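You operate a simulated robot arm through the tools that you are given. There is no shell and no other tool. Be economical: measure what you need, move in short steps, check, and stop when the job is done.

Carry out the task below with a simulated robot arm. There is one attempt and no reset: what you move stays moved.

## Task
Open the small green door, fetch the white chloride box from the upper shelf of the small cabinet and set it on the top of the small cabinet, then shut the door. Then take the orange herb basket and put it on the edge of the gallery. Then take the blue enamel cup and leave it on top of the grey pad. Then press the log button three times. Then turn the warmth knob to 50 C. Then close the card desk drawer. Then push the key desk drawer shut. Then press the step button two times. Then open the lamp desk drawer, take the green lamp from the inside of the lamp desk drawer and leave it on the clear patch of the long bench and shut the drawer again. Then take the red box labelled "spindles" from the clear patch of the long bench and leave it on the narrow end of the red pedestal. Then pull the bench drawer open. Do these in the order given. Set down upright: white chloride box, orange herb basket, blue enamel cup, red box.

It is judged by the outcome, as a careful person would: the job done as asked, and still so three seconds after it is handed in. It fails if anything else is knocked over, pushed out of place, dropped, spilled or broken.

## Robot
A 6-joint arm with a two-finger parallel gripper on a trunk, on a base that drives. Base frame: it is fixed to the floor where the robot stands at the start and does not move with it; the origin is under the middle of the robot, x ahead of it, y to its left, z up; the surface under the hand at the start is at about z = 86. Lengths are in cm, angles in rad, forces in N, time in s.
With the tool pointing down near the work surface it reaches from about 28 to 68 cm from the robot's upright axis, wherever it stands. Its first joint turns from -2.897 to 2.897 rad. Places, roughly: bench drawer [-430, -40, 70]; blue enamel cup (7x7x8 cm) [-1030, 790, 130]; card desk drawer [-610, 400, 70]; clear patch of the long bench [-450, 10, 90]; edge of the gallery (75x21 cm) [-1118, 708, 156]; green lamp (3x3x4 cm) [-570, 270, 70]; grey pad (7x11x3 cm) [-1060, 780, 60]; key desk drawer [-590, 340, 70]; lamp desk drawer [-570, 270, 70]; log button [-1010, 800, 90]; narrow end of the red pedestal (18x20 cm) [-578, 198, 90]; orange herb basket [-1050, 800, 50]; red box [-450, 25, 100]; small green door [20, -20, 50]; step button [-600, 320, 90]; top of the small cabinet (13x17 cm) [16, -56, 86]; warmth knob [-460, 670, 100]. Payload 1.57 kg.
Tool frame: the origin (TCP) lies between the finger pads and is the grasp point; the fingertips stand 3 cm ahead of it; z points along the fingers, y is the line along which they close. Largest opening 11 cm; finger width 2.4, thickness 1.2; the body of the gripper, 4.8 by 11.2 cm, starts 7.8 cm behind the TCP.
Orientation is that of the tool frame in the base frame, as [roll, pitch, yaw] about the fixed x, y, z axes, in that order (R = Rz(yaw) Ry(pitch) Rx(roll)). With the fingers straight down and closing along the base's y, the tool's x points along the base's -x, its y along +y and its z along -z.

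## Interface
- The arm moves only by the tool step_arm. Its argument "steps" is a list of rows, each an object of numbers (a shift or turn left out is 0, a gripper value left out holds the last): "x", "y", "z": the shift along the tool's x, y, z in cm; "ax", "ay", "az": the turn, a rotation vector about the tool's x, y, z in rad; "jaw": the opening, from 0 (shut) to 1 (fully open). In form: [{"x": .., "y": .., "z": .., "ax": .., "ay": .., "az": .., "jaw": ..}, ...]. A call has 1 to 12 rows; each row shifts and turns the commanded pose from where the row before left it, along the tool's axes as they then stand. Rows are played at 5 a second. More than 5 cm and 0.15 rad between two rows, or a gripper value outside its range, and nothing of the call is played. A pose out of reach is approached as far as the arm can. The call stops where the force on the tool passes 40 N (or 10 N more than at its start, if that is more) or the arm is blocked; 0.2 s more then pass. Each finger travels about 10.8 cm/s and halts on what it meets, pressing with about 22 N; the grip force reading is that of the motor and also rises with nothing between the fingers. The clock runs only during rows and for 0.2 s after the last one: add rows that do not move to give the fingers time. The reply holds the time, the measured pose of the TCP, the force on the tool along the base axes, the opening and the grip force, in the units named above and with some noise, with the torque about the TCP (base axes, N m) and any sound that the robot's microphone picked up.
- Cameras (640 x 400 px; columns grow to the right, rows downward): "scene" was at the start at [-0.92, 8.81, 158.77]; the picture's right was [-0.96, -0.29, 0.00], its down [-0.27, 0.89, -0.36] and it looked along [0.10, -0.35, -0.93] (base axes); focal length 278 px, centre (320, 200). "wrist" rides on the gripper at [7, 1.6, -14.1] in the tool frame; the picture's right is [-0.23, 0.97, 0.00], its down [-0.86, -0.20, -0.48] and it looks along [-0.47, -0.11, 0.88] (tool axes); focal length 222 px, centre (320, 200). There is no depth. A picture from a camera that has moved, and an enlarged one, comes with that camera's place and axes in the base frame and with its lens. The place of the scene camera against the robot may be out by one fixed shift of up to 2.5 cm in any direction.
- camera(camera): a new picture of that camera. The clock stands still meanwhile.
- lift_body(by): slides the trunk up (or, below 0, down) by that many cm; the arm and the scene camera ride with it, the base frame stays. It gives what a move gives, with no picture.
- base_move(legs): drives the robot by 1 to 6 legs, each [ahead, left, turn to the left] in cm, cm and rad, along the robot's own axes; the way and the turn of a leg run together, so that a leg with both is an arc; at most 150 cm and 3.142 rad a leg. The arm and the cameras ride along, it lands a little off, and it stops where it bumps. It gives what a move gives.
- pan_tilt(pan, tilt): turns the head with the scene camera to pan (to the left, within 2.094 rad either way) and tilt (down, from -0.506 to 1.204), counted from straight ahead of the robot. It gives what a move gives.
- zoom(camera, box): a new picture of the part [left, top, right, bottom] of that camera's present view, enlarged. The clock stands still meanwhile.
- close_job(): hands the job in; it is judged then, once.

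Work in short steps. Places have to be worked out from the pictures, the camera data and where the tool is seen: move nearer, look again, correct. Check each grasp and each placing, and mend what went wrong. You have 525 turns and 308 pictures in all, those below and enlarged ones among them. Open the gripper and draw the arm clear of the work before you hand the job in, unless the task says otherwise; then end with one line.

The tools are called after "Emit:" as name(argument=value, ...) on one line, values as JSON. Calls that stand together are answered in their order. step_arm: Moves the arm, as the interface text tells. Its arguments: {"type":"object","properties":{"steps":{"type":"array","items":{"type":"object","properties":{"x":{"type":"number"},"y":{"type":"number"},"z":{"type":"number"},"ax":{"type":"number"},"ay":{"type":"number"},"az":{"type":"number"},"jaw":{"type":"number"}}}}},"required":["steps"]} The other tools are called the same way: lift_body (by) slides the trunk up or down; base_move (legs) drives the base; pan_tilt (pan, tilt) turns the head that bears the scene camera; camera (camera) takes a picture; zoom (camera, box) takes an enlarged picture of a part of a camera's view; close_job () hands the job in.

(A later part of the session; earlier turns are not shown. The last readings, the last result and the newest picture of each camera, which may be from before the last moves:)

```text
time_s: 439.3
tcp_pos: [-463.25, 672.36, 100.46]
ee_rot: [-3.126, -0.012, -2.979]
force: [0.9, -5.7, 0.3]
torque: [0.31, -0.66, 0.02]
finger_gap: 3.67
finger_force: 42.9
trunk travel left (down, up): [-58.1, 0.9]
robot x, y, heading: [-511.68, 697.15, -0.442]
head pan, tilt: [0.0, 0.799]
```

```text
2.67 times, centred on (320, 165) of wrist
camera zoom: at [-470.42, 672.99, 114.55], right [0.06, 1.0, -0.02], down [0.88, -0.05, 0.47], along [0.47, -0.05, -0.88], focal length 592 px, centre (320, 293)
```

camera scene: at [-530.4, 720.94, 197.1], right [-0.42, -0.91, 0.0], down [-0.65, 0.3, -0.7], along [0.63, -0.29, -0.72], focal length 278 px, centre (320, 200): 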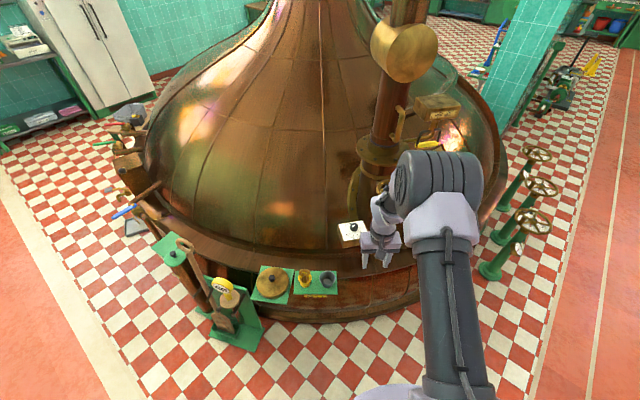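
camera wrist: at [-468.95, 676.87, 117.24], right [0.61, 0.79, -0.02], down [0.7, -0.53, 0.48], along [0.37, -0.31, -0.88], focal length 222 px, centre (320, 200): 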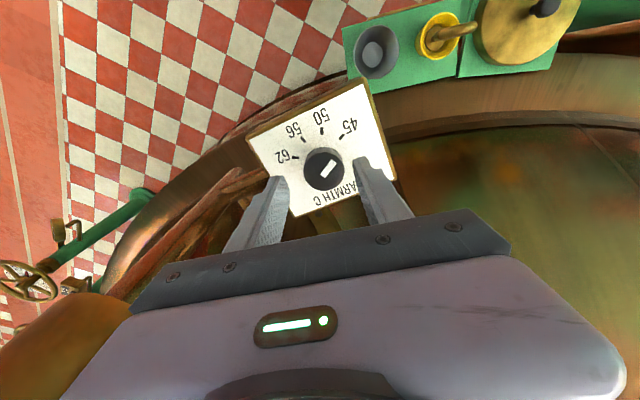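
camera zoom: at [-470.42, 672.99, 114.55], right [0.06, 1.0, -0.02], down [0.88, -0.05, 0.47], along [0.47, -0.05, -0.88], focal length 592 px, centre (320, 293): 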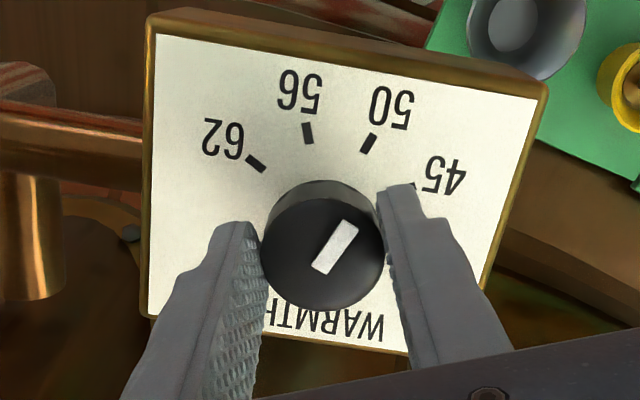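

Careful geometry says the marks are nearer 41° apart; the pointer is just short of 50. I turn another 0.12 rad and look again.

Emit:
step_arm(steps=[{"az": -0.12}, {}])

Emit:
zoom(camera="wrist", box=[240, 90, 400, 240])

```text
time_s: 439.9
tcp_pos: [-463.34, 672.25, 100.34]
ee_rot: [-3.125, -0.012, -2.857]
force: [0.5, -16.1, 6.5]
torque: [-0.04, 0.18, -0.1]
finger_gap: 3.67
finger_force: 43.1
trunk travel left (down, up): [-58.1, 0.9]
robot x, y, heading: [-511.8, 696.58, -0.439]
head pan, tilt: [0.0, 0.799]
```

```text
2.67 times, centred on (320, 165) of wrist
camera zoom: at [-470.42, 672.08, 114.57], right [-0.05, 1.0, -0.02], down [0.88, 0.06, 0.47], along [0.47, 0.01, -0.88], focal length 592 px, centre (320, 293)
```

zoom: 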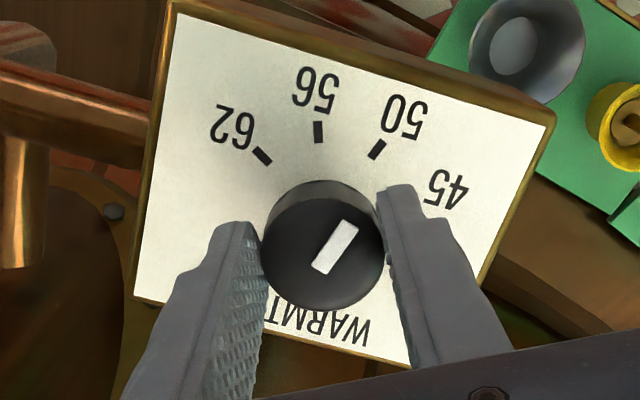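

The 50 mark now sits exactly where the 45 mark was relative to the pointer. I open, lift off, and verify.

Emit:
step_arm(steps=[{"jaw": 0.42}, {"jaw": 0.5}, {}, {"z": -4}, {"z": -4.5}, {"z": -4.5}, {"z": -4.5}])

Emit:
zoom(camera="wrist", box=[250, 60, 420, 200])

```text
time_s: 441.5
tcp_pos: [-463.34, 672.49, 117.98]
ee_rot: [-3.124, -0.012, -2.858]
force: [-0.4, -0.8, 0.8]
torque: [0.02, 0.02, -0.04]
finger_gap: 5.46
finger_force: 0.0
trunk travel left (down, up): [-58.1, 0.9]
robot x, y, heading: [-511.23, 696.61, -0.433]
head pan, tilt: [0.0, 0.799]
```

```text
2.86 times, centred on (335, 130) of wrist
camera zoom: at [-470.54, 672.33, 132.15], right [-0.05, 1.0, -0.02], down [0.88, 0.06, 0.47], along [0.47, 0.01, -0.88], focal length 635 px, centre (277, 400)
```

zoom: 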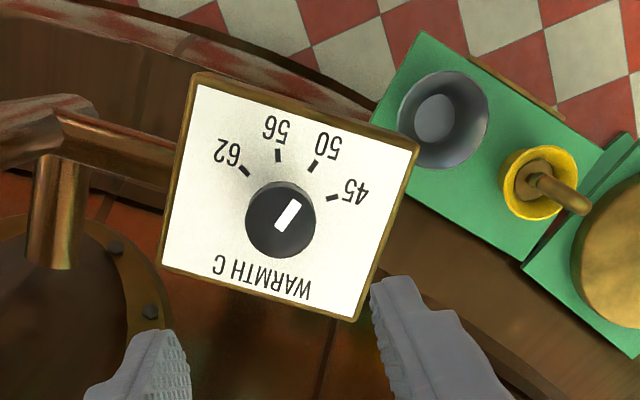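

Pointer is on 50. Next the desks: I back off and drive down the aisle to face the card desk drawer.

Emit:
base_move(legs=[[-62, 0, 0], [0, 0, -1.36], [125, 0, 0]])

Emit:
pan_tilt(pan=-0.6, tilt=0.5)

Emit:
camera(camera="scene")

```text
time_s: 454.4
tcp_pos: [-606.92, 546.04, 117.88]
ee_rot: [-3.126, -0.013, 2.093]
force: [0.5, -0.1, -0.7]
torque: [-0.01, -0.01, 0.01]
finger_gap: 5.48
finger_force: 0.0
trunk travel left (down, up): [-58.1, 0.9]
robot x, y, heading: [-595.1, 598.68, -1.769]
head pan, tilt: [0.0, 0.799]
```

```text
time_s: 455.4
tcp_pos: [-606.84, 545.89, 117.93]
ee_rot: [-3.127, -0.015, 2.092]
force: [0.9, 0.4, 0.6]
torque: [0.01, 0.01, -0.02]
finger_gap: 5.51
finger_force: 0.0
trunk travel left (down, up): [-58.1, 0.9]
robot x, y, heading: [-594.43, 598.46, -1.777]
head pan, tilt: [-0.6, 0.499]
```

```text
100 pictures are left
camera scene: at [-587.69, 591.67, 199.69], right [-0.7, 0.72, 0.0], down [0.34, 0.33, -0.88], along [-0.63, -0.61, -0.48], focal length 278 px, centre (320, 200)
```

scene: 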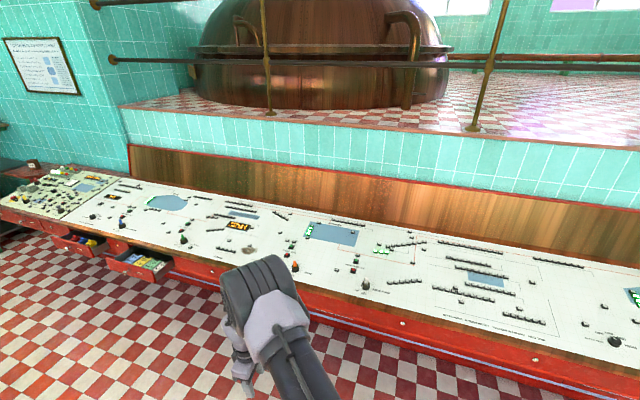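

Emit:
base_move(legs=[[0, 0, 0.67], [110, 0, 0], [60, 0, 0], [0, 0, -1.571]])

Emit:
step_arm(steps=[{"az": 0.15, "jaw": 0}, {"az": 0.15}, {"az": 0.15}, {"az": 0.15}, {"az": 0.128}, {"ay": -0.15}, {"ay": -0.15}, {"ay": -0.15}, {"ay": -0.15}, {"ay": -0.15}])

Emit:
pan_tilt(pan=0.0, tilt=0.8)

Emit:
camera(camera="scene")

```text
time_s: 469.8
tcp_pos: [-568.74, 428.11, 117.89]
ee_rot: [-3.126, -0.015, 1.114]
force: [0.2, 0.0, 0.5]
torque: [0.02, 0.02, -0.02]
finger_gap: 5.49
finger_force: 0.0
trunk travel left (down, up): [-58.1, 0.9]
robot x, y, heading: [-518.0, 447.3, -2.754]
head pan, tilt: [-0.6, 0.499]
```

```text
time_s: 472.0
tcp_pos: [-568.65, 427.66, 118.01]
ee_rot: [-3.113, 0.751, 0.404]
force: [0.3, 0.1, 0.4]
torque: [0.02, 0.02, 0.02]
finger_gap: 0.0
finger_force: 21.7
out of reach, approached as far as the arm can: row 7
trunk travel left (down, up): [-58.1, 0.9]
robot x, y, heading: [-518.42, 447.14, -2.749]
head pan, tilt: [-0.6, 0.499]
```

```text
time_s: 473.0
tcp_pos: [-568.7, 427.58, 117.83]
ee_rot: [-3.115, 0.749, 0.406]
force: [0.5, 1.1, -0.3]
torque: [0.03, -0.01, -0.01]
finger_gap: 0.0
finger_force: 21.0
trunk travel left (down, up): [-58.1, 0.9]
robot x, y, heading: [-518.39, 447.3, -2.756]
head pan, tilt: [0.0, 0.799]
```

```text
99 pictures are left
camera scene: at [-519.08, 432.2, 197.1], right [-0.38, 0.93, 0.0], down [0.66, 0.27, -0.7], along [-0.65, -0.26, -0.72], focal length 278 px, centre (320, 200)
```

scene: 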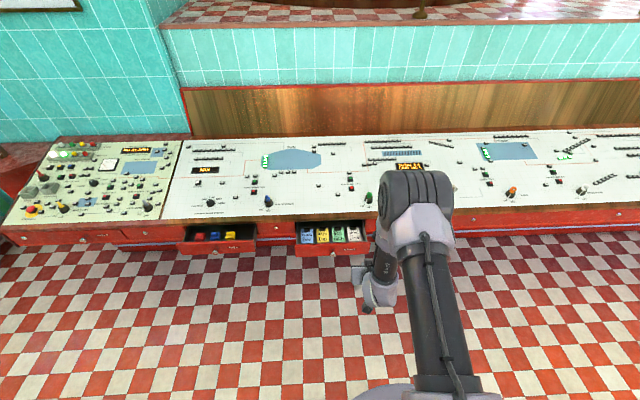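

Both open drawers are in view: cards at n≈633, keys further left. I square up, lower the hand to drawer height, and push the card drawer.

Emit:
base_move(legs=[[0, 0, 0.08], [0, 1.5, 0]])

Emit:
lift_body(by=-40)

Emit:
lift_body(by=-8)

Emit:
base_move(legs=[[28, 0, 0]])

Emit:
camera(camera="scene")

```text
time_s: 474.2
tcp_pos: [-566.26, 422.44, 117.95]
ee_rot: [-3.114, 0.751, 0.485]
force: [-0.2, 0.7, 0.2]
torque: [-0.02, -0.02, -0.03]
finger_gap: 0.0
finger_force: 21.1
trunk travel left (down, up): [-58.1, 0.9]
robot x, y, heading: [-517.6, 445.83, -2.672]
head pan, tilt: [0.0, 0.799]
```

```text
time_s: 478.1
tcp_pos: [-566.27, 422.25, 77.92]
ee_rot: [-3.112, 0.751, 0.487]
force: [-0.4, -0.8, -0.7]
torque: [0.0, 0.02, 0.01]
finger_gap: 0.04
finger_force: 21.2
trunk travel left (down, up): [-18.1, 40.9]
robot x, y, heading: [-517.66, 446.29, -2.671]
head pan, tilt: [0.0, 0.799]
```

```text
time_s: 479.2
tcp_pos: [-566.21, 422.22, 70.06]
ee_rot: [-3.113, 0.75, 0.487]
force: [-0.4, -0.1, -0.1]
torque: [0.01, -0.03, 0.01]
finger_gap: 0.0
finger_force: 21.6
trunk travel left (down, up): [-10.1, 48.9]
robot x, y, heading: [-517.38, 446.13, -2.674]
head pan, tilt: [0.0, 0.799]
```

```text
time_s: 481.2
tcp_pos: [-591.47, 409.57, 69.89]
ee_rot: [-3.115, 0.751, 0.482]
force: [-0.4, 1.0, 0.6]
torque: [0.03, 0.02, -0.02]
finger_gap: 0.0
finger_force: 21.1
trunk travel left (down, up): [-10.1, 48.9]
robot x, y, heading: [-542.43, 433.2, -2.674]
head pan, tilt: [0.0, 0.799]
```

```text
98 pictures are left
camera scene: at [-542.44, 418.11, 149.09], right [-0.45, 0.89, 0.0], down [0.64, 0.32, -0.7], along [-0.62, -0.32, -0.72], focal length 278 px, centre (320, 200)
```

scene: 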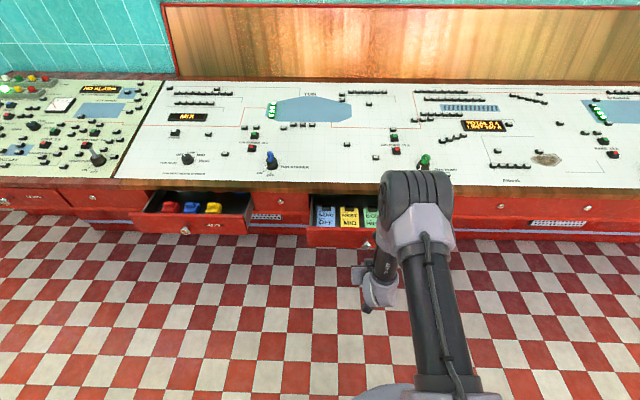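

Emit:
base_move(legs=[[0, 5, 0], [10, 0, 0]])

Emit:
base_move(legs=[[7, 0, 0]])

Emit:
base_move(legs=[[4, 0, 0]])

Emit:
camera(camera="scene")

```text
time_s: 482.9
tcp_pos: [-598.07, 400.99, 69.88]
ee_rot: [-3.115, 0.751, 0.481]
force: [-0.1, 0.5, 0.6]
torque: [0.0, 0.01, 0.0]
finger_gap: 0.0
finger_force: 21.3
trunk travel left (down, up): [-10.1, 48.9]
robot x, y, heading: [-549.24, 424.32, -2.679]
head pan, tilt: [0.0, 0.799]
```

```text
time_s: 483.9
tcp_pos: [-604.36, 397.77, 69.96]
ee_rot: [-3.114, 0.75, 0.481]
force: [0.1, 0.5, 0.3]
torque: [0.02, 0.01, 0.0]
finger_gap: 0.0
finger_force: 21.5
trunk travel left (down, up): [-10.1, 48.9]
robot x, y, heading: [-555.46, 421.02, -2.68]
head pan, tilt: [0.0, 0.799]
```

```text
time_s: 484.8
tcp_pos: [-608.01, 395.99, 70.08]
ee_rot: [-3.112, 0.75, 0.479]
force: [1.1, -0.5, 0.5]
torque: [0.03, 0.03, 0.01]
finger_gap: 0.0
finger_force: 21.1
trunk travel left (down, up): [-10.1, 48.9]
robot x, y, heading: [-559.23, 419.38, -2.677]
head pan, tilt: [0.0, 0.799]
```

```text
97 pictures are left
camera scene: at [-558.85, 404.23, 149.09], right [-0.45, 0.89, 0.0], down [0.64, 0.32, -0.7], along [-0.62, -0.31, -0.72], focal length 278 px, centre (320, 200)
```

scene: 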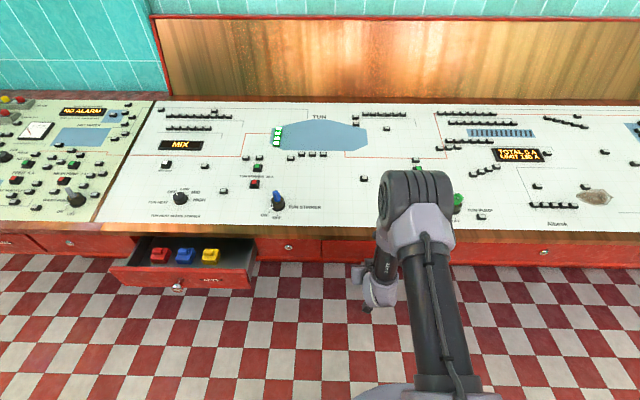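

Emit:
base_move(legs=[[1.5, 0, 0]])

Emit:
base_move(legs=[[1.5, 0, 0]])

Emit:
zoom(camera="scene", box=[230, 200, 480, 320])

```text
time_s: 485.6
tcp_pos: [-609.13, 395.34, 69.74]
ee_rot: [-3.115, 0.746, 0.477]
force: [12.3, 4.8, -28.4]
torque: [0.34, -0.7, -0.08]
finger_gap: 0.0
finger_force: 21.0
trunk travel left (down, up): [-10.1, 48.9]
robot x, y, heading: [-560.51, 418.3, -2.681]
head pan, tilt: [0.0, 0.799]
```

```text
time_s: 486.4
tcp_pos: [-609.2, 395.34, 69.38]
ee_rot: [-3.117, 0.726, 0.471]
force: [6.8, 4.4, 6.0]
torque: [-0.03, 0.05, 0.0]
finger_gap: 0.01
finger_force: 21.1
trunk travel left (down, up): [-10.1, 48.9]
robot x, y, heading: [-561.18, 418.38, -2.677]
head pan, tilt: [0.0, 0.799]
stopped in leg 1: the force on the tool passed its limit at 71 N (the readings are from after the stop); the commanded pose is now the measured one
```

```text
2.56 times, centred on (355, 260) of scene
camera zoom: at [-560.9, 403.2, 149.09], right [-0.45, 0.89, 0.0], down [0.64, 0.32, -0.7], along [-0.62, -0.31, -0.72], focal length 712 px, centre (230, 46)
```

zoom: 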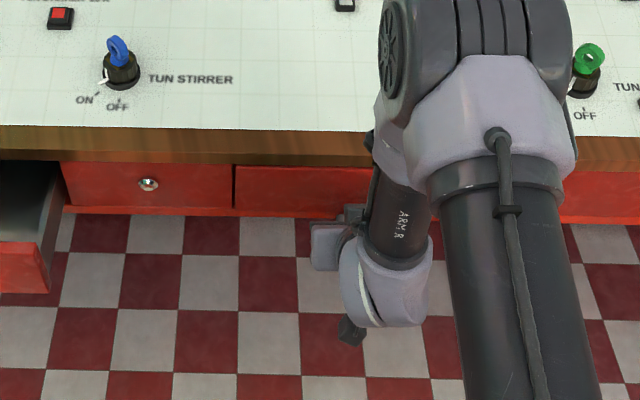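

Card drawer is shut. Next the key drawer, 58 cm to the left.

Emit:
base_move(legs=[[-30, 0, 0], [0, 58, 0], [14, 0, 0]])

Emit:
camera(camera="scene")

```text
time_s: 492.3
tcp_pos: [-568.97, 348.66, 69.45]
ee_rot: [-3.118, 0.728, 0.472]
force: [0.6, 0.4, -0.5]
torque: [0.03, -0.02, 0.02]
finger_gap: 0.0
finger_force: 20.7
trunk travel left (down, up): [-10.1, 48.9]
robot x, y, heading: [-521.04, 371.5, -2.68]
head pan, tilt: [0.0, 0.799]
```

```text
95 pictures are left
camera scene: at [-520.78, 356.42, 149.09], right [-0.45, 0.89, 0.0], down [0.64, 0.32, -0.7], along [-0.62, -0.31, -0.72], focal length 278 px, centre (320, 200)
```

scene: 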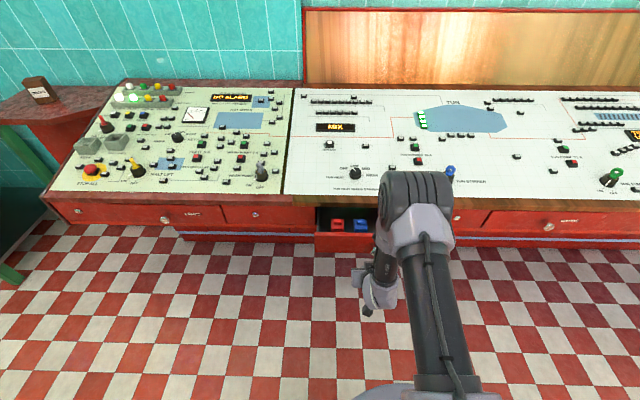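

Emit:
base_move(legs=[[8, 0, 0]])

Emit:
base_move(legs=[[5, 0, 0]])

Emit:
base_move(legs=[[2.5, 0, 0]])

Emit:
zoom(camera="scene", box=[230, 180, 480, 320])

```text
time_s: 493.4
tcp_pos: [-575.97, 345.16, 69.4]
ee_rot: [-3.116, 0.726, 0.47]
force: [-0.1, 0.3, -0.4]
torque: [0.02, 0.03, -0.01]
finger_gap: 0.04
finger_force: 21.4
trunk travel left (down, up): [-10.1, 48.9]
robot x, y, heading: [-527.82, 367.92, -2.678]
head pan, tilt: [0.0, 0.799]
```

```text
time_s: 494.3
tcp_pos: [-580.45, 343.03, 69.39]
ee_rot: [-3.117, 0.726, 0.471]
force: [0.6, 0.6, 0.8]
torque: [0.03, 0.01, 0.02]
finger_gap: 0.01
finger_force: 21.1
trunk travel left (down, up): [-10.1, 48.9]
robot x, y, heading: [-532.45, 366.12, -2.678]
head pan, tilt: [0.0, 0.799]
```

```text
time_s: 495.1
tcp_pos: [-582.73, 341.9, 69.48]
ee_rot: [-3.117, 0.727, 0.469]
force: [-0.2, 0.6, 1.0]
torque: [-0.01, 0.0, 0.0]
finger_gap: 0.0
finger_force: 21.5
trunk travel left (down, up): [-10.1, 48.9]
robot x, y, heading: [-534.57, 365.0, -2.685]
head pan, tilt: [0.0, 0.799]
```

```text
2.56 times, centred on (355, 250) of scene
camera zoom: at [-534.45, 349.61, 149.09], right [-0.45, 0.9, 0.0], down [0.64, 0.32, -0.7], along [-0.62, -0.31, -0.72], focal length 712 px, centre (230, 72)
```

zoom: 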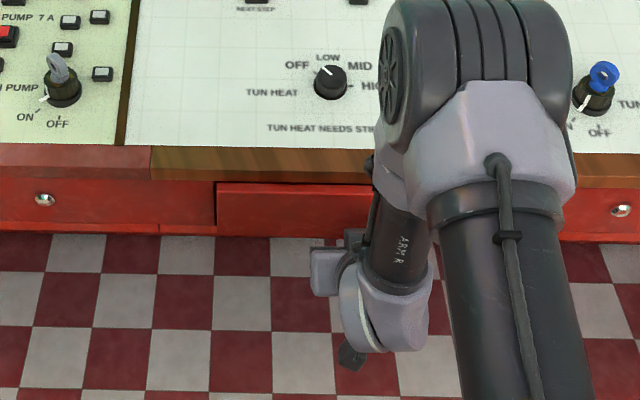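

Emit:
base_move(legs=[[1.5, 0, 0]])

Emit:
base_move(legs=[[1.5, 0, 0]])

Emit:
zoom(camera="scene", box=[230, 120, 480, 300])

```text
time_s: 496.0
tcp_pos: [-583.72, 341.35, 69.38]
ee_rot: [-3.118, 0.722, 0.467]
force: [-0.3, -0.3, 0.3]
torque: [0.0, 0.01, 0.04]
finger_gap: 0.0
finger_force: 21.5
trunk travel left (down, up): [-10.1, 48.9]
robot x, y, heading: [-536.17, 363.72, -2.677]
head pan, tilt: [0.0, 0.799]
stopped in leg 1: the force on the tool passed its limit at 70 N (the readings are from after the stop); the commanded pose is now the measured one
```

```text
time_s: 496.8
tcp_pos: [-583.83, 341.32, 69.15]
ee_rot: [-3.119, 0.709, 0.464]
force: [9.5, 4.1, 8.2]
torque: [-0.02, 0.09, -0.01]
finger_gap: 0.01
finger_force: 21.5
trunk travel left (down, up): [-10.1, 48.9]
robot x, y, heading: [-537.03, 363.62, -2.678]
head pan, tilt: [0.0, 0.799]
stopped in leg 1: the force on the tool passed its limit at 55 N (the readings are from after the stop); the commanded pose is now the measured one
```

```text
2.22 times, centred on (355, 210) of scene
camera zoom: at [-536.05, 348.8, 149.09], right [-0.45, 0.9, 0.0], down [0.64, 0.32, -0.7], along [-0.62, -0.31, -0.72], focal length 618 px, centre (242, 178)
```

zoom: 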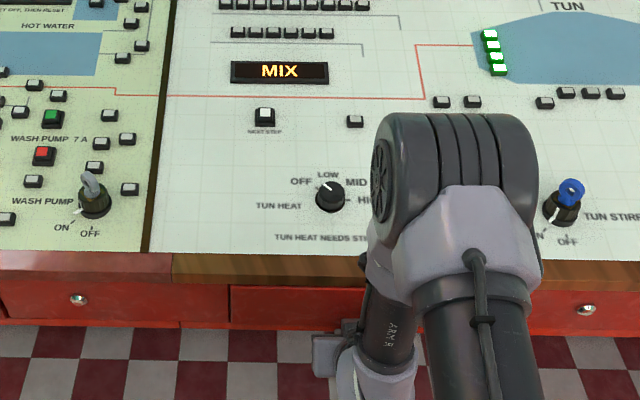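

Both drawers are shut. The NEXT STEP button is near the MIX display at about (-598.7, 321.2, 91). I back off, raise, and point the fingers straight down.

Emit:
base_move(legs=[[-12, 0, 0]])

Emit:
lift_body(by=30)

Emit:
step_arm(steps=[{"ay": 0.145, "x": 1.5, "z": -1.5}, {"ay": 0.145, "x": 1, "z": -1.5}, {"ay": 0.145, "z": -1.5}, {"ay": 0.145, "z": -1.5}, {"ay": 0.129, "z": -1.5}])

Emit:
base_move(legs=[[0, 11, 0], [22, 0, 0]])

Emit:
camera(camera="wrist")

```text
time_s: 498.0
tcp_pos: [-572.78, 346.79, 69.13]
ee_rot: [-3.118, 0.71, 0.465]
force: [-0.6, -0.2, 1.1]
torque: [0.0, -0.02, -0.01]
finger_gap: 0.0
finger_force: 21.5
trunk travel left (down, up): [-10.1, 48.9]
robot x, y, heading: [-525.39, 369.35, -2.679]
head pan, tilt: [0.0, 0.799]
```

```text
time_s: 501.0
tcp_pos: [-572.92, 346.82, 99.21]
ee_rot: [-3.119, 0.712, 0.466]
force: [0.4, -0.2, 0.0]
torque: [0.0, 0.04, -0.02]
finger_gap: 0.0
finger_force: 21.1
trunk travel left (down, up): [-40.1, 18.9]
robot x, y, heading: [-525.37, 369.42, -2.678]
head pan, tilt: [0.0, 0.799]
```

```text
time_s: 502.2
tcp_pos: [-568.38, 348.8, 104.27]
ee_rot: [-3.122, 0.001, 0.452]
force: [0.5, 1.3, 0.1]
torque: [0.0, -0.01, -0.01]
finger_gap: 0.0
finger_force: 21.2
trunk travel left (down, up): [-40.1, 18.9]
robot x, y, heading: [-525.44, 369.26, -2.674]
head pan, tilt: [0.0, 0.799]
```

```text
time_s: 504.7
tcp_pos: [-583.84, 329.15, 104.1]
ee_rot: [-3.125, 0.002, 0.449]
force: [-0.5, 0.1, 0.7]
torque: [-0.05, -0.03, 0.03]
finger_gap: 0.0
finger_force: 21.7
trunk travel left (down, up): [-40.1, 18.9]
robot x, y, heading: [-540.71, 350.25, -2.677]
head pan, tilt: [0.0, 0.799]
```

```text
92 pictures are left
camera wrist: at [-576.82, 330.5, 118.21], right [0.22, -0.98, -0.02], down [-0.85, -0.2, 0.48], along [-0.47, -0.09, -0.88], focal length 222 px, centre (320, 200)
```

wrist: 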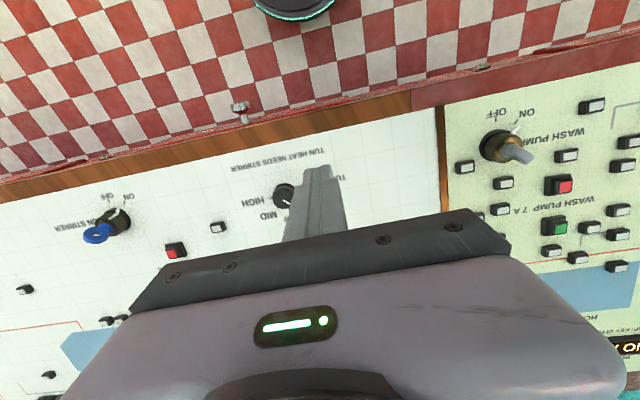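

Emit:
step_arm(steps=[{"x": -4}, {"x": -4}, {"x": -4}])

Emit:
camera(camera="wrist")

```text
time_s: 505.5
tcp_pos: [-594.58, 323.96, 104.24]
ee_rot: [-3.124, 0.001, 0.45]
force: [-0.5, -0.2, 0.3]
torque: [0.03, -0.02, -0.03]
finger_gap: 0.0
finger_force: 21.5
trunk travel left (down, up): [-40.1, 18.9]
robot x, y, heading: [-540.94, 349.57, -2.682]
head pan, tilt: [0.0, 0.799]
```

```text
91 pictures are left
camera wrist: at [-587.48, 325.26, 118.34], right [0.22, -0.98, -0.02], down [-0.85, -0.2, 0.48], along [-0.47, -0.09, -0.88], focal length 222 px, centre (320, 200)
```

wrist: 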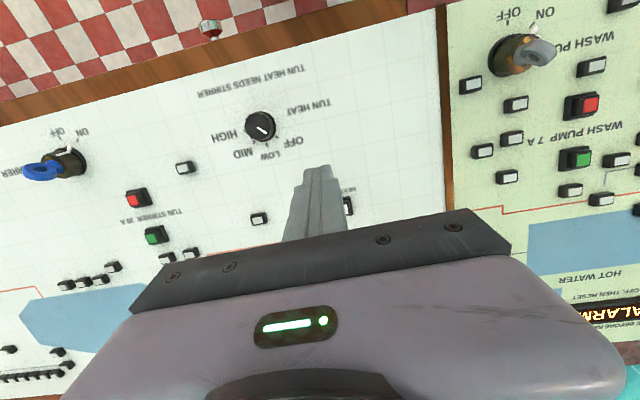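

Better triangulation: the desk surface is lower (button about (-605, 317.2, 85)). I move the base 7 cm forward and the arm the rest.

Emit:
base_move(legs=[[7, 0, 0]])

Emit:
step_arm(steps=[{"x": -2, "y": 0.7, "z": 2}, {"x": -2, "z": 2}])

Emit:
camera(camera="wrist")

```text
time_s: 506.5
tcp_pos: [-600.8, 320.8, 104.35]
ee_rot: [-3.123, 0.001, 0.45]
force: [0.3, -0.5, 0.3]
torque: [0.05, -0.02, 0.0]
finger_gap: 0.01
finger_force: 21.8
trunk travel left (down, up): [-40.1, 18.9]
robot x, y, heading: [-547.06, 346.47, -2.68]
head pan, tilt: [0.0, 0.799]
```

```text
time_s: 507.1
tcp_pos: [-604.15, 318.55, 100.24]
ee_rot: [-3.123, 0.002, 0.451]
force: [0.8, -0.2, -0.9]
torque: [0.02, -0.02, 0.0]
finger_gap: 0.02
finger_force: 20.8
trunk travel left (down, up): [-40.1, 18.9]
robot x, y, heading: [-547.36, 346.55, -2.681]
head pan, tilt: [0.0, 0.799]
```

```text
90 pictures are left
camera wrist: at [-597.15, 319.79, 114.3], right [0.22, -0.98, -0.02], down [-0.85, -0.2, 0.48], along [-0.47, -0.09, -0.88], focal length 222 px, centre (320, 200)
```

wrist: 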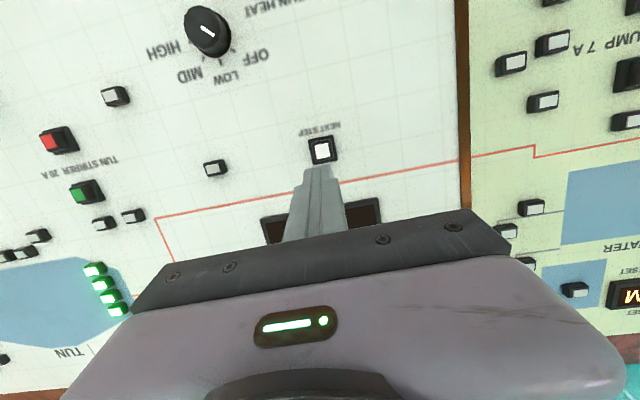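

Emit:
step_arm(steps=[{"x": -1.4}, {"z": 4}, {"z": 4}, {"z": 3}])

Emit:
zoom(camera="wrist", box=[250, 100, 400, 240])

```text
time_s: 508.2
tcp_pos: [-605.11, 318.32, 90.76]
ee_rot: [-3.124, 0.022, 0.453]
force: [14.0, 5.5, 29.4]
torque: [-0.01, -0.25, 0.01]
finger_gap: 0.01
finger_force: 21.9
out of reach, approached as far as the arm can: row 4
trunk travel left (down, up): [-40.1, 18.9]
robot x, y, heading: [-547.42, 346.78, -2.674]
head pan, tilt: [0.0, 0.799]
heard: click
stopped in row 4: the force on the tool passed its limit at 112 N (the readings are from after the stop); the commanded pose is now the measured one
```

```text
2.86 times, centred on (325, 170) of wrist
camera zoom: at [-597.87, 319.75, 104.62], right [0.22, -0.98, -0.01], down [-0.84, -0.2, 0.5], along [-0.49, -0.1, -0.87], focal length 635 px, centre (306, 286)
```

zoom: 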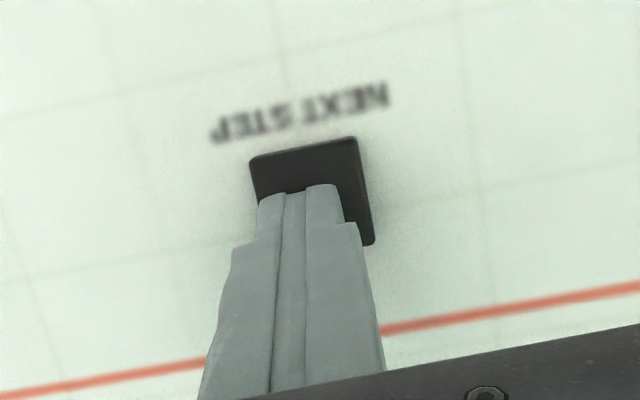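

That already pressed it once (one click). I release, then press once more gently.

Emit:
step_arm(steps=[{"z": -1.0}, {"z": -1.0}, {}, {}])

Emit:
step_arm(steps=[{"z": 0.6}, {"z": 0.5}, {"z": 0.4}, {"z": 0.3}])

```text
time_s: 509.2
tcp_pos: [-605.49, 318.0, 92.25]
ee_rot: [-3.122, 0.016, 0.452]
force: [-0.2, 1.2, -0.2]
torque: [0.0, -0.02, -0.03]
finger_gap: 0.0
finger_force: 21.3
out of reach, approached as far as the arm can: row 2
trunk travel left (down, up): [-40.1, 18.9]
robot x, y, heading: [-547.18, 346.64, -2.679]
head pan, tilt: [0.0, 0.799]
```

```text
time_s: 510.2
tcp_pos: [-605.45, 318.12, 90.93]
ee_rot: [-3.124, 0.025, 0.452]
force: [-10.3, -6.4, 26.0]
torque: [-0.31, 0.46, -0.05]
finger_gap: 0.01
finger_force: 21.6
out of reach, approached as far as the arm can: row 4
trunk travel left (down, up): [-40.1, 18.9]
robot x, y, heading: [-547.21, 346.57, -2.682]
head pan, tilt: [0.0, 0.799]
heard: click
```

Two clicks. I lift off, back away and move left to look at the lamp desk drawer.

Emit:
step_arm(steps=[{"z": -4}, {"z": -4}, {"z": -4}])

Emit:
base_move(legs=[[-40, 0, 0], [0, 58, 0]])

Emit:
camera(camera="scene")

```text
time_s: 511.1
tcp_pos: [-605.08, 317.81, 102.88]
ee_rot: [-3.124, 0.017, 0.452]
force: [0.6, 0.0, 1.2]
torque: [0.0, -0.01, 0.0]
finger_gap: 0.03
finger_force: 21.3
trunk travel left (down, up): [-40.1, 18.9]
robot x, y, heading: [-547.33, 346.74, -2.681]
head pan, tilt: [0.0, 0.799]
```

```text
time_s: 516.4
tcp_pos: [-542.53, 282.47, 102.86]
ee_rot: [-3.122, 0.018, 0.471]
force: [0.0, 0.3, -0.1]
torque: [0.01, -0.01, 0.01]
finger_gap: 0.02
finger_force: 21.5
trunk travel left (down, up): [-40.1, 18.9]
robot x, y, heading: [-485.36, 311.96, -2.658]
head pan, tilt: [0.0, 0.799]
```

```text
88 pictures are left
camera scene: at [-484.63, 297.15, 179.09], right [-0.46, 0.89, 0.0], down [0.64, 0.33, -0.7], along [-0.62, -0.32, -0.72], focal length 278 px, centre (320, 200)
```

scene: 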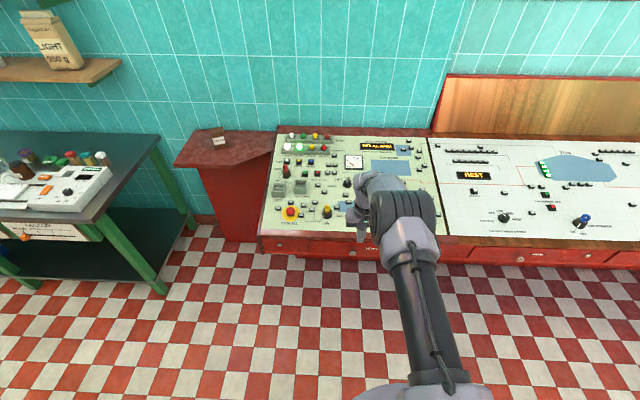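

Emit:
zoom(camera="scene", box=[170, 110, 450, 280])

```text
2.29 times, centred on (310, 195) of scene
camera zoom: at [-484.63, 297.15, 179.09], right [-0.46, 0.89, 0.0], down [0.64, 0.33, -0.7], along [-0.62, -0.32, -0.72], focal length 635 px, centre (343, 211)
```

zoom: 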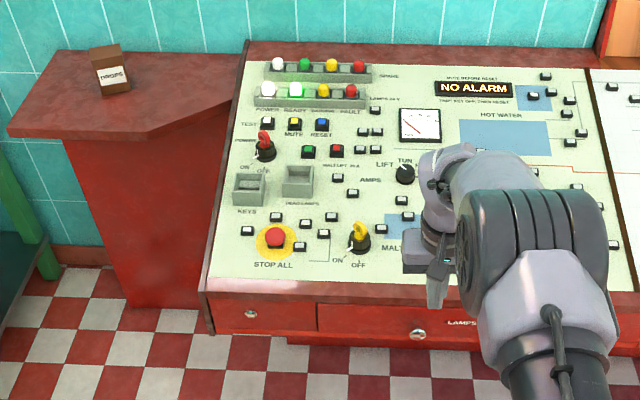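

Display reads REST (two steps on). The LAMPS drawer knob is at about (-551.6, 278.7, 73). I back off, level the hand and lower to it.

Emit:
base_move(legs=[[-22, 0, 0]])

Emit:
step_arm(steps=[{"ay": -0.14, "jaw": 0.45}, {"ay": -0.14}, {"ay": -0.14}, {"ay": -0.14}, {"ay": -0.14}, {"ay": -0.14}, {"ay": -0.14}, {"ay": -0.14}, {"ay": -0.14}, {"ay": -0.14}])

Emit:
lift_body(by=-30)

Emit:
camera(camera="wrist")

```text
time_s: 518.1
tcp_pos: [-523.07, 292.74, 102.95]
ee_rot: [-3.124, 0.018, 0.468]
force: [0.4, 0.3, -0.3]
torque: [0.01, 0.01, -0.01]
finger_gap: 0.02
finger_force: 21.2
trunk travel left (down, up): [-40.1, 18.9]
robot x, y, heading: [-465.2, 322.31, -2.66]
head pan, tilt: [0.0, 0.799]
```

```text
time_s: 520.3
tcp_pos: [-523.18, 292.81, 102.9]
ee_rot: [-3.027, 1.417, 0.582]
force: [-1.5, -0.9, -0.4]
torque: [-0.01, -0.02, -0.03]
finger_gap: 4.94
finger_force: 0.0
trunk travel left (down, up): [-40.1, 18.9]
robot x, y, heading: [-465.72, 322.62, -2.661]
head pan, tilt: [0.0, 0.799]
```

```text
time_s: 523.3
tcp_pos: [-523.21, 292.8, 72.89]
ee_rot: [-3.024, 1.418, 0.583]
force: [0.5, 0.8, 0.3]
torque: [0.03, 0.02, -0.02]
finger_gap: 4.95
finger_force: 0.0
trunk travel left (down, up): [-10.1, 48.9]
robot x, y, heading: [-465.86, 322.3, -2.668]
head pan, tilt: [0.0, 0.799]
```

```text
86 pictures are left
camera wrist: at [-509.17, 298.17, 68.02], right [0.41, -0.89, 0.21], down [0.22, 0.32, 0.92], along [-0.88, -0.33, 0.33], focal length 222 px, centre (320, 200)
```

wrist: 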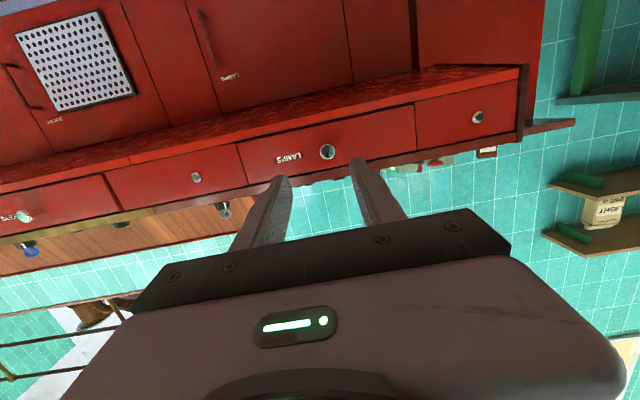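

Emit:
step_arm(steps=[{"ay": -0.15, "x": -1.5}])

Emit:
base_move(legs=[[22, 0, 0]])

Emit:
camera(camera="wrist")

```text
time_s: 523.7
tcp_pos: [-523.44, 292.66, 74.36]
ee_rot: [-1.681, 1.554, 1.929]
force: [0.2, -0.1, -0.1]
torque: [0.01, -0.04, 0.02]
finger_gap: 4.92
finger_force: 0.0
trunk travel left (down, up): [-10.1, 48.9]
robot x, y, heading: [-465.72, 322.4, -2.659]
head pan, tilt: [0.0, 0.799]
```

```text
time_s: 525.4
tcp_pos: [-542.71, 282.43, 74.31]
ee_rot: [-1.751, 1.553, 1.863]
force: [-0.5, 0.2, 0.9]
torque: [-0.01, 0.02, -0.01]
finger_gap: 4.96
finger_force: 0.1
trunk travel left (down, up): [-10.1, 48.9]
robot x, y, heading: [-485.08, 312.19, -2.656]
head pan, tilt: [0.0, 0.799]
```

```text
85 pictures are left
camera wrist: at [-529.48, 287.43, 67.3], right [0.44, -0.87, 0.21], down [0.34, 0.38, 0.86], along [-0.83, -0.31, 0.47], focal length 222 px, centre (320, 200)
```

wrist: 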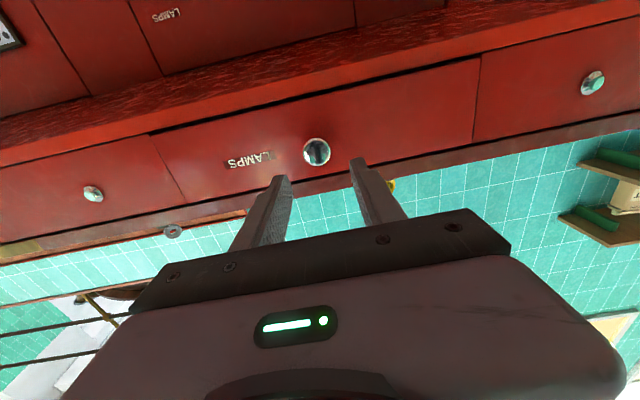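

Emit:
step_arm(steps=[{"z": 3.5, "y": -0.4, "x": -0.3}, {"z": 3.5}, {"z": 3.3}])

Emit:
zoom(camera="wrist", box=[230, 80, 420, 240])

```text
time_s: 526.2
tcp_pos: [-552.01, 278.07, 74.67]
ee_rot: [-1.733, 1.552, 1.879]
force: [0.2, 0.3, -0.1]
torque: [-0.01, -0.04, 0.0]
finger_gap: 4.95
finger_force: 0.2
trunk travel left (down, up): [-10.1, 48.9]
robot x, y, heading: [-485.42, 312.24, -2.655]
head pan, tilt: [0.0, 0.799]
```

```text
2.50 times, centred on (325, 160) of wrist
camera zoom: at [-538.88, 283.21, 67.63], right [0.44, -0.87, 0.21], down [0.34, 0.38, 0.86], along [-0.83, -0.31, 0.47], focal length 555 px, centre (308, 300)
```

zoom: 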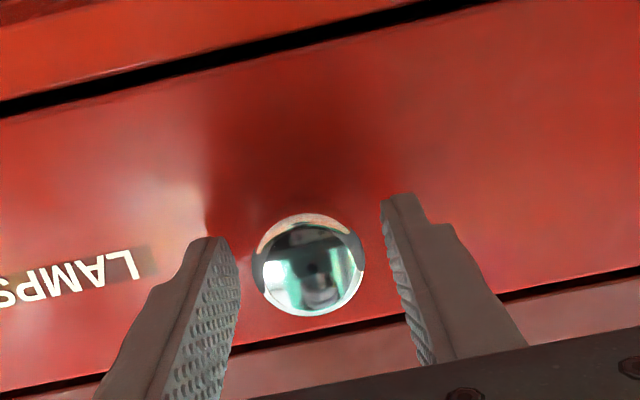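

Emit:
step_arm(steps=[{"jaw": 0.25}, {"jaw": 0.1}, {"jaw": 0.05}, {}])

Emit:
step_arm(steps=[{"z": -2}, {"z": -3}, {"z": -3}])

Emit:
camera(camera="scene")

```text
time_s: 527.2
tcp_pos: [-552.07, 278.09, 74.59]
ee_rot: [-1.715, 1.551, 1.901]
force: [-0.4, -3.6, 1.0]
torque: [0.0, 0.06, 0.14]
finger_gap: 3.34
finger_force: 41.2
trunk travel left (down, up): [-10.1, 48.9]
robot x, y, heading: [-485.34, 312.05, -2.66]
head pan, tilt: [0.0, 0.799]
```

```text
time_s: 528.0
tcp_pos: [-544.82, 281.56, 74.58]
ee_rot: [-1.837, 1.551, 1.779]
force: [6.5, -12.0, -6.2]
torque: [0.44, -1.21, 0.35]
finger_gap: 3.33
finger_force: 41.6
trunk travel left (down, up): [-10.1, 48.9]
robot x, y, heading: [-485.17, 312.47, -2.654]
head pan, tilt: [0.0, 0.799]
```

```text
83 pictures are left
camera scene: at [-484.6, 297.07, 149.07], right [-0.46, 0.89, 0.0], down [0.64, 0.33, -0.7], along [-0.62, -0.32, -0.72], focal length 278 px, centre (320, 200)
```

scene: 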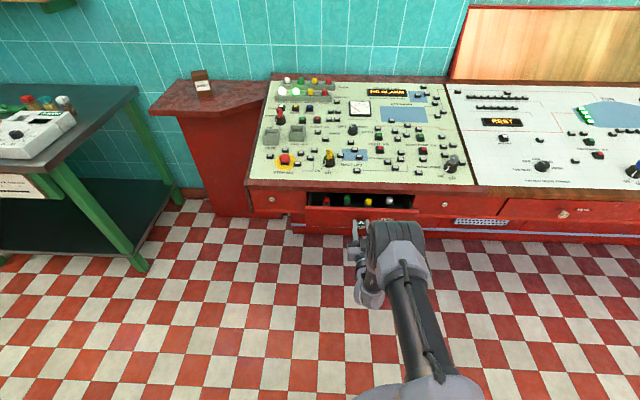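

Drawer is coming; lamps red, green, yellow, white are visible. I pull it further with the base.

Emit:
base_move(legs=[[-12, 0, 0]])

Emit:
zoom(camera="scene", box=[240, 150, 460, 300])

```text
time_s: 529.3
tcp_pos: [-534.25, 286.57, 74.79]
ee_rot: [-1.813, 1.549, 1.813]
force: [1.4, -1.4, 0.9]
torque: [0.13, -0.19, 0.26]
finger_gap: 3.36
finger_force: 41.2
trunk travel left (down, up): [-10.1, 48.9]
robot x, y, heading: [-474.97, 317.73, -2.653]
head pan, tilt: [0.0, 0.799]
stopped in leg 1: the force on the tool passed its limit at 42 N (the readings are from after the stop); the commanded pose is now the measured one
```

```text
2.67 times, centred on (350, 225) of scene
camera zoom: at [-474.17, 302.61, 149.1], right [-0.47, 0.88, 0.0], down [0.63, 0.34, -0.7], along [-0.62, -0.33, -0.72], focal length 741 px, centre (240, 133)
```

zoom: 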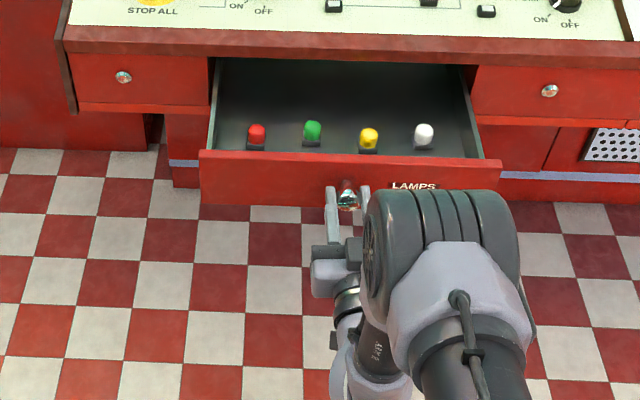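

Drawer is out far enough. I release the knob, back off, rise, and point the fingers down to take the green lamp.

Emit:
step_arm(steps=[{"jaw": 0.5}, {}, {"z": -4}, {"z": -4}])

Emit:
lift_body(by=30)

Emit:
step_arm(steps=[{"ay": 0.142}, {"ay": 0.142}, {"ay": 0.142}, {"ay": 0.142}, {"ay": 0.142}, {"ay": 0.142}, {"ay": 0.142}, {"ay": 0.142}, {"ay": 0.142}, {"ay": 0.142}, {"ay": 0.13}])

Emit:
base_move(legs=[[14, 0, 0]])

Emit:
camera(camera="wrist")

```text
time_s: 530.3
tcp_pos: [-527.5, 290.53, 74.65]
ee_rot: [-1.836, 1.552, 1.792]
force: [-0.2, -0.8, -0.5]
torque: [0.0, 0.0, 0.02]
finger_gap: 5.52
finger_force: 0.2
trunk travel left (down, up): [-10.1, 48.9]
robot x, y, heading: [-474.96, 317.62, -2.656]
head pan, tilt: [0.0, 0.799]
```

```text
time_s: 533.3
tcp_pos: [-527.44, 290.49, 104.45]
ee_rot: [-1.841, 1.552, 1.785]
force: [0.0, 0.5, 0.5]
torque: [-0.01, 0.0, 0.01]
finger_gap: 5.51
finger_force: 0.0
trunk travel left (down, up): [-40.1, 18.9]
robot x, y, heading: [-474.98, 317.92, -2.653]
head pan, tilt: [0.0, 0.799]
```

```text
time_s: 535.7
tcp_pos: [-527.55, 290.25, 104.77]
ee_rot: [-3.122, 0.013, 0.483]
force: [0.1, 0.4, -0.1]
torque: [-0.05, 0.03, -0.03]
finger_gap: 5.48
finger_force: 0.1
trunk travel left (down, up): [-40.1, 18.9]
robot x, y, heading: [-474.98, 317.56, -2.65]
head pan, tilt: [0.0, 0.799]
```

```text
time_s: 537.0
tcp_pos: [-539.82, 283.81, 104.65]
ee_rot: [-3.121, 0.014, 0.484]
force: [0.9, -0.7, 0.0]
torque: [-0.02, -0.03, 0.01]
finger_gap: 5.49
finger_force: 0.1
trunk travel left (down, up): [-40.1, 18.9]
robot x, y, heading: [-486.82, 311.48, -2.655]
head pan, tilt: [0.0, 0.799]
```

```text
81 pictures are left
camera wrist: at [-532.62, 285.53, 118.6], right [0.25, -0.97, -0.02], down [-0.84, -0.23, 0.49], along [-0.48, -0.11, -0.87], focal length 222 px, centre (320, 200)
```

wrist: 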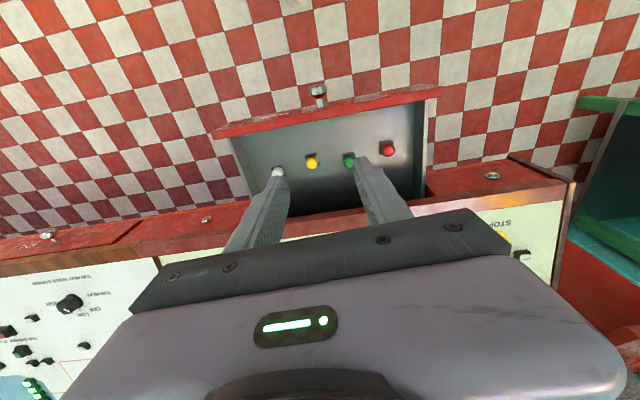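

Emit:
base_move(legs=[[9, 3.5, 0]])

Emit:
step_arm(steps=[{"z": 4.5}, {"z": 4.5}, {"z": 4.5}])

Emit:
camera(camera="wrist")

```text
time_s: 538.2
tcp_pos: [-546.17, 276.55, 104.73]
ee_rot: [-3.122, 0.015, 0.485]
force: [-0.2, -0.2, 0.7]
torque: [0.0, 0.02, 0.0]
finger_gap: 5.5
finger_force: 0.1
trunk travel left (down, up): [-40.1, 18.9]
robot x, y, heading: [-493.3, 303.47, -2.652]
head pan, tilt: [0.0, 0.799]
```

```text
time_s: 539.0
tcp_pos: [-546.45, 276.89, 91.23]
ee_rot: [-3.124, 0.015, 0.487]
force: [-0.6, -0.4, 0.7]
torque: [0.0, 0.0, -0.01]
finger_gap: 5.47
finger_force: 0.0
trunk travel left (down, up): [-40.1, 18.9]
robot x, y, heading: [-493.42, 303.78, -2.65]
head pan, tilt: [0.0, 0.799]
```

```text
80 pictures are left
camera wrist: at [-539.43, 278.48, 105.12], right [0.25, -0.97, -0.02], down [-0.84, -0.23, 0.5], along [-0.48, -0.11, -0.87], focal length 222 px, centre (320, 200)
```

wrist: 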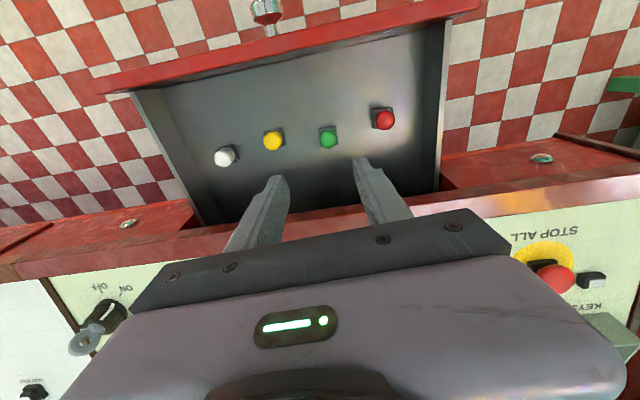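

Emit:
step_arm(steps=[{"x": -2.5, "y": 0.35}, {"z": 3}])

Emit:
lift_body(by=-13)

Emit:
camera(camera="wrist")

```text
time_s: 539.6
tcp_pos: [-548.84, 275.6, 88.27]
ee_rot: [-3.121, 0.018, 0.486]
force: [-0.1, 0.3, 0.7]
torque: [-0.03, -0.03, -0.03]
finger_gap: 5.49
finger_force: 0.1
trunk travel left (down, up): [-40.1, 18.9]
robot x, y, heading: [-493.24, 304.1, -2.653]
head pan, tilt: [0.0, 0.799]
```

```text
time_s: 541.2
tcp_pos: [-548.7, 275.53, 75.2]
ee_rot: [-3.121, 0.014, 0.484]
force: [0.3, 0.7, 0.2]
torque: [-0.03, 0.03, -0.01]
finger_gap: 5.51
finger_force: 0.1
trunk travel left (down, up): [-27.1, 31.9]
robot x, y, heading: [-493.59, 303.9, -2.652]
head pan, tilt: [0.0, 0.799]
```

```text
79 pictures are left
camera wrist: at [-541.6, 277.14, 89.19], right [0.25, -0.97, -0.02], down [-0.84, -0.23, 0.5], along [-0.48, -0.11, -0.87], focal length 222 px, centre (320, 200)
```

wrist: 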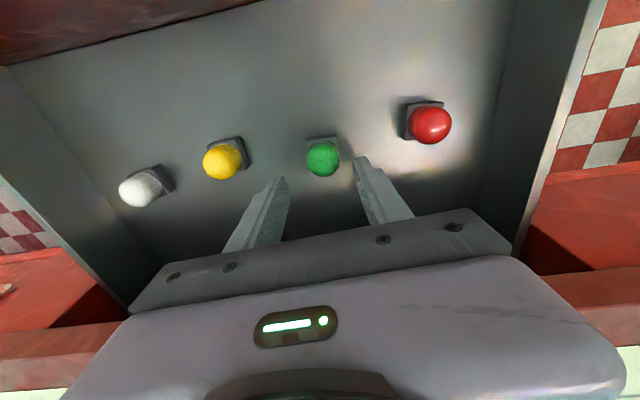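

Emit:
step_arm(steps=[{"z": 2, "x": 0.2}, {"z": 1.5}, {"z": 1}])

Emit:
zoom(camera="wrist", box=[240, 90, 400, 240])

```text
time_s: 541.8
tcp_pos: [-549.14, 275.41, 72.83]
ee_rot: [-3.122, 0.029, 0.486]
force: [-0.1, -0.2, 17.0]
torque: [-0.38, -0.5, 0.03]
finger_gap: 5.47
finger_force: 0.1
out of reach, approached as far as the arm can: row 3
trunk travel left (down, up): [-27.1, 31.9]
robot x, y, heading: [-493.55, 304.09, -2.651]
head pan, tilt: [0.0, 0.799]
stopped in row 3: the force on the tool passed its limit at 56 N (the readings are from after the stop); the commanded pose is now the measured one
```

```text
2.67 times, centred on (320, 165) of wrist
camera zoom: at [-541.77, 277.14, 86.61], right [0.25, -0.97, -0.01], down [-0.83, -0.22, 0.51], along [-0.49, -0.12, -0.86], focal length 592 px, centre (320, 293)
```

zoom: 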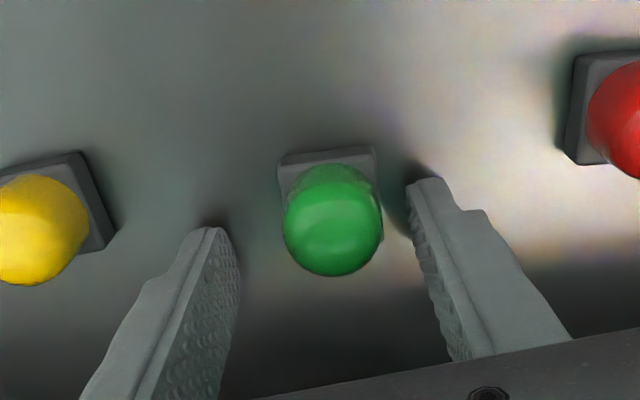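

Tips touched the drawer floor. I rise 0.4 cm, shift back 0.7 cm to centre on the lamp, and close.

Emit:
step_arm(steps=[{"z": -0.5}, {"x": 0.7, "y": 0.2}, {"jaw": 0.35}, {"jaw": 0.2}, {"jaw": 0.1}, {}])

Emit:
step_arm(steps=[{"z": -2}, {"z": -3}, {"z": -3}])

Emit:
camera(camera="wrist")

```text
time_s: 543.2
tcp_pos: [-548.19, 275.77, 73.05]
ee_rot: [-3.122, 0.024, 0.486]
force: [-0.5, -0.2, 0.2]
torque: [0.02, 0.01, 0.01]
finger_gap: 2.7
finger_force: 21.7
trunk travel left (down, up): [-27.1, 31.9]
robot x, y, heading: [-493.62, 303.84, -2.655]
head pan, tilt: [0.0, 0.799]
```

```text
time_s: 544.0
tcp_pos: [-548.12, 275.54, 80.87]
ee_rot: [-3.122, 0.026, 0.486]
force: [0.0, -0.7, -0.3]
torque: [-0.03, 0.0, 0.01]
finger_gap: 2.7
finger_force: 21.6
trunk travel left (down, up): [-27.1, 31.9]
robot x, y, heading: [-493.54, 303.67, -2.656]
head pan, tilt: [0.0, 0.799]
```

```text
77 pictures are left
camera wrist: at [-540.83, 277.22, 94.83], right [0.25, -0.97, -0.01], down [-0.83, -0.22, 0.5], along [-0.49, -0.12, -0.86], focal length 222 px, centre (320, 200)
```

wrist: 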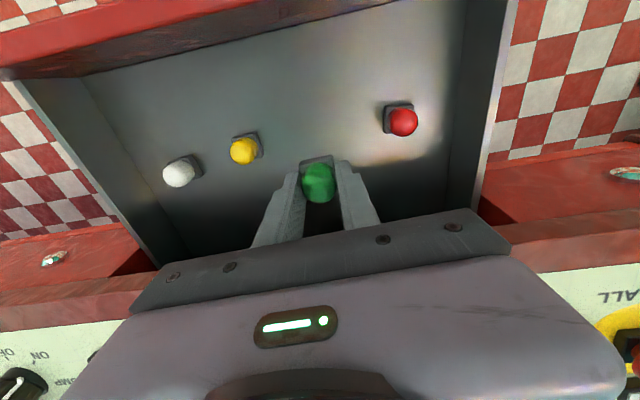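

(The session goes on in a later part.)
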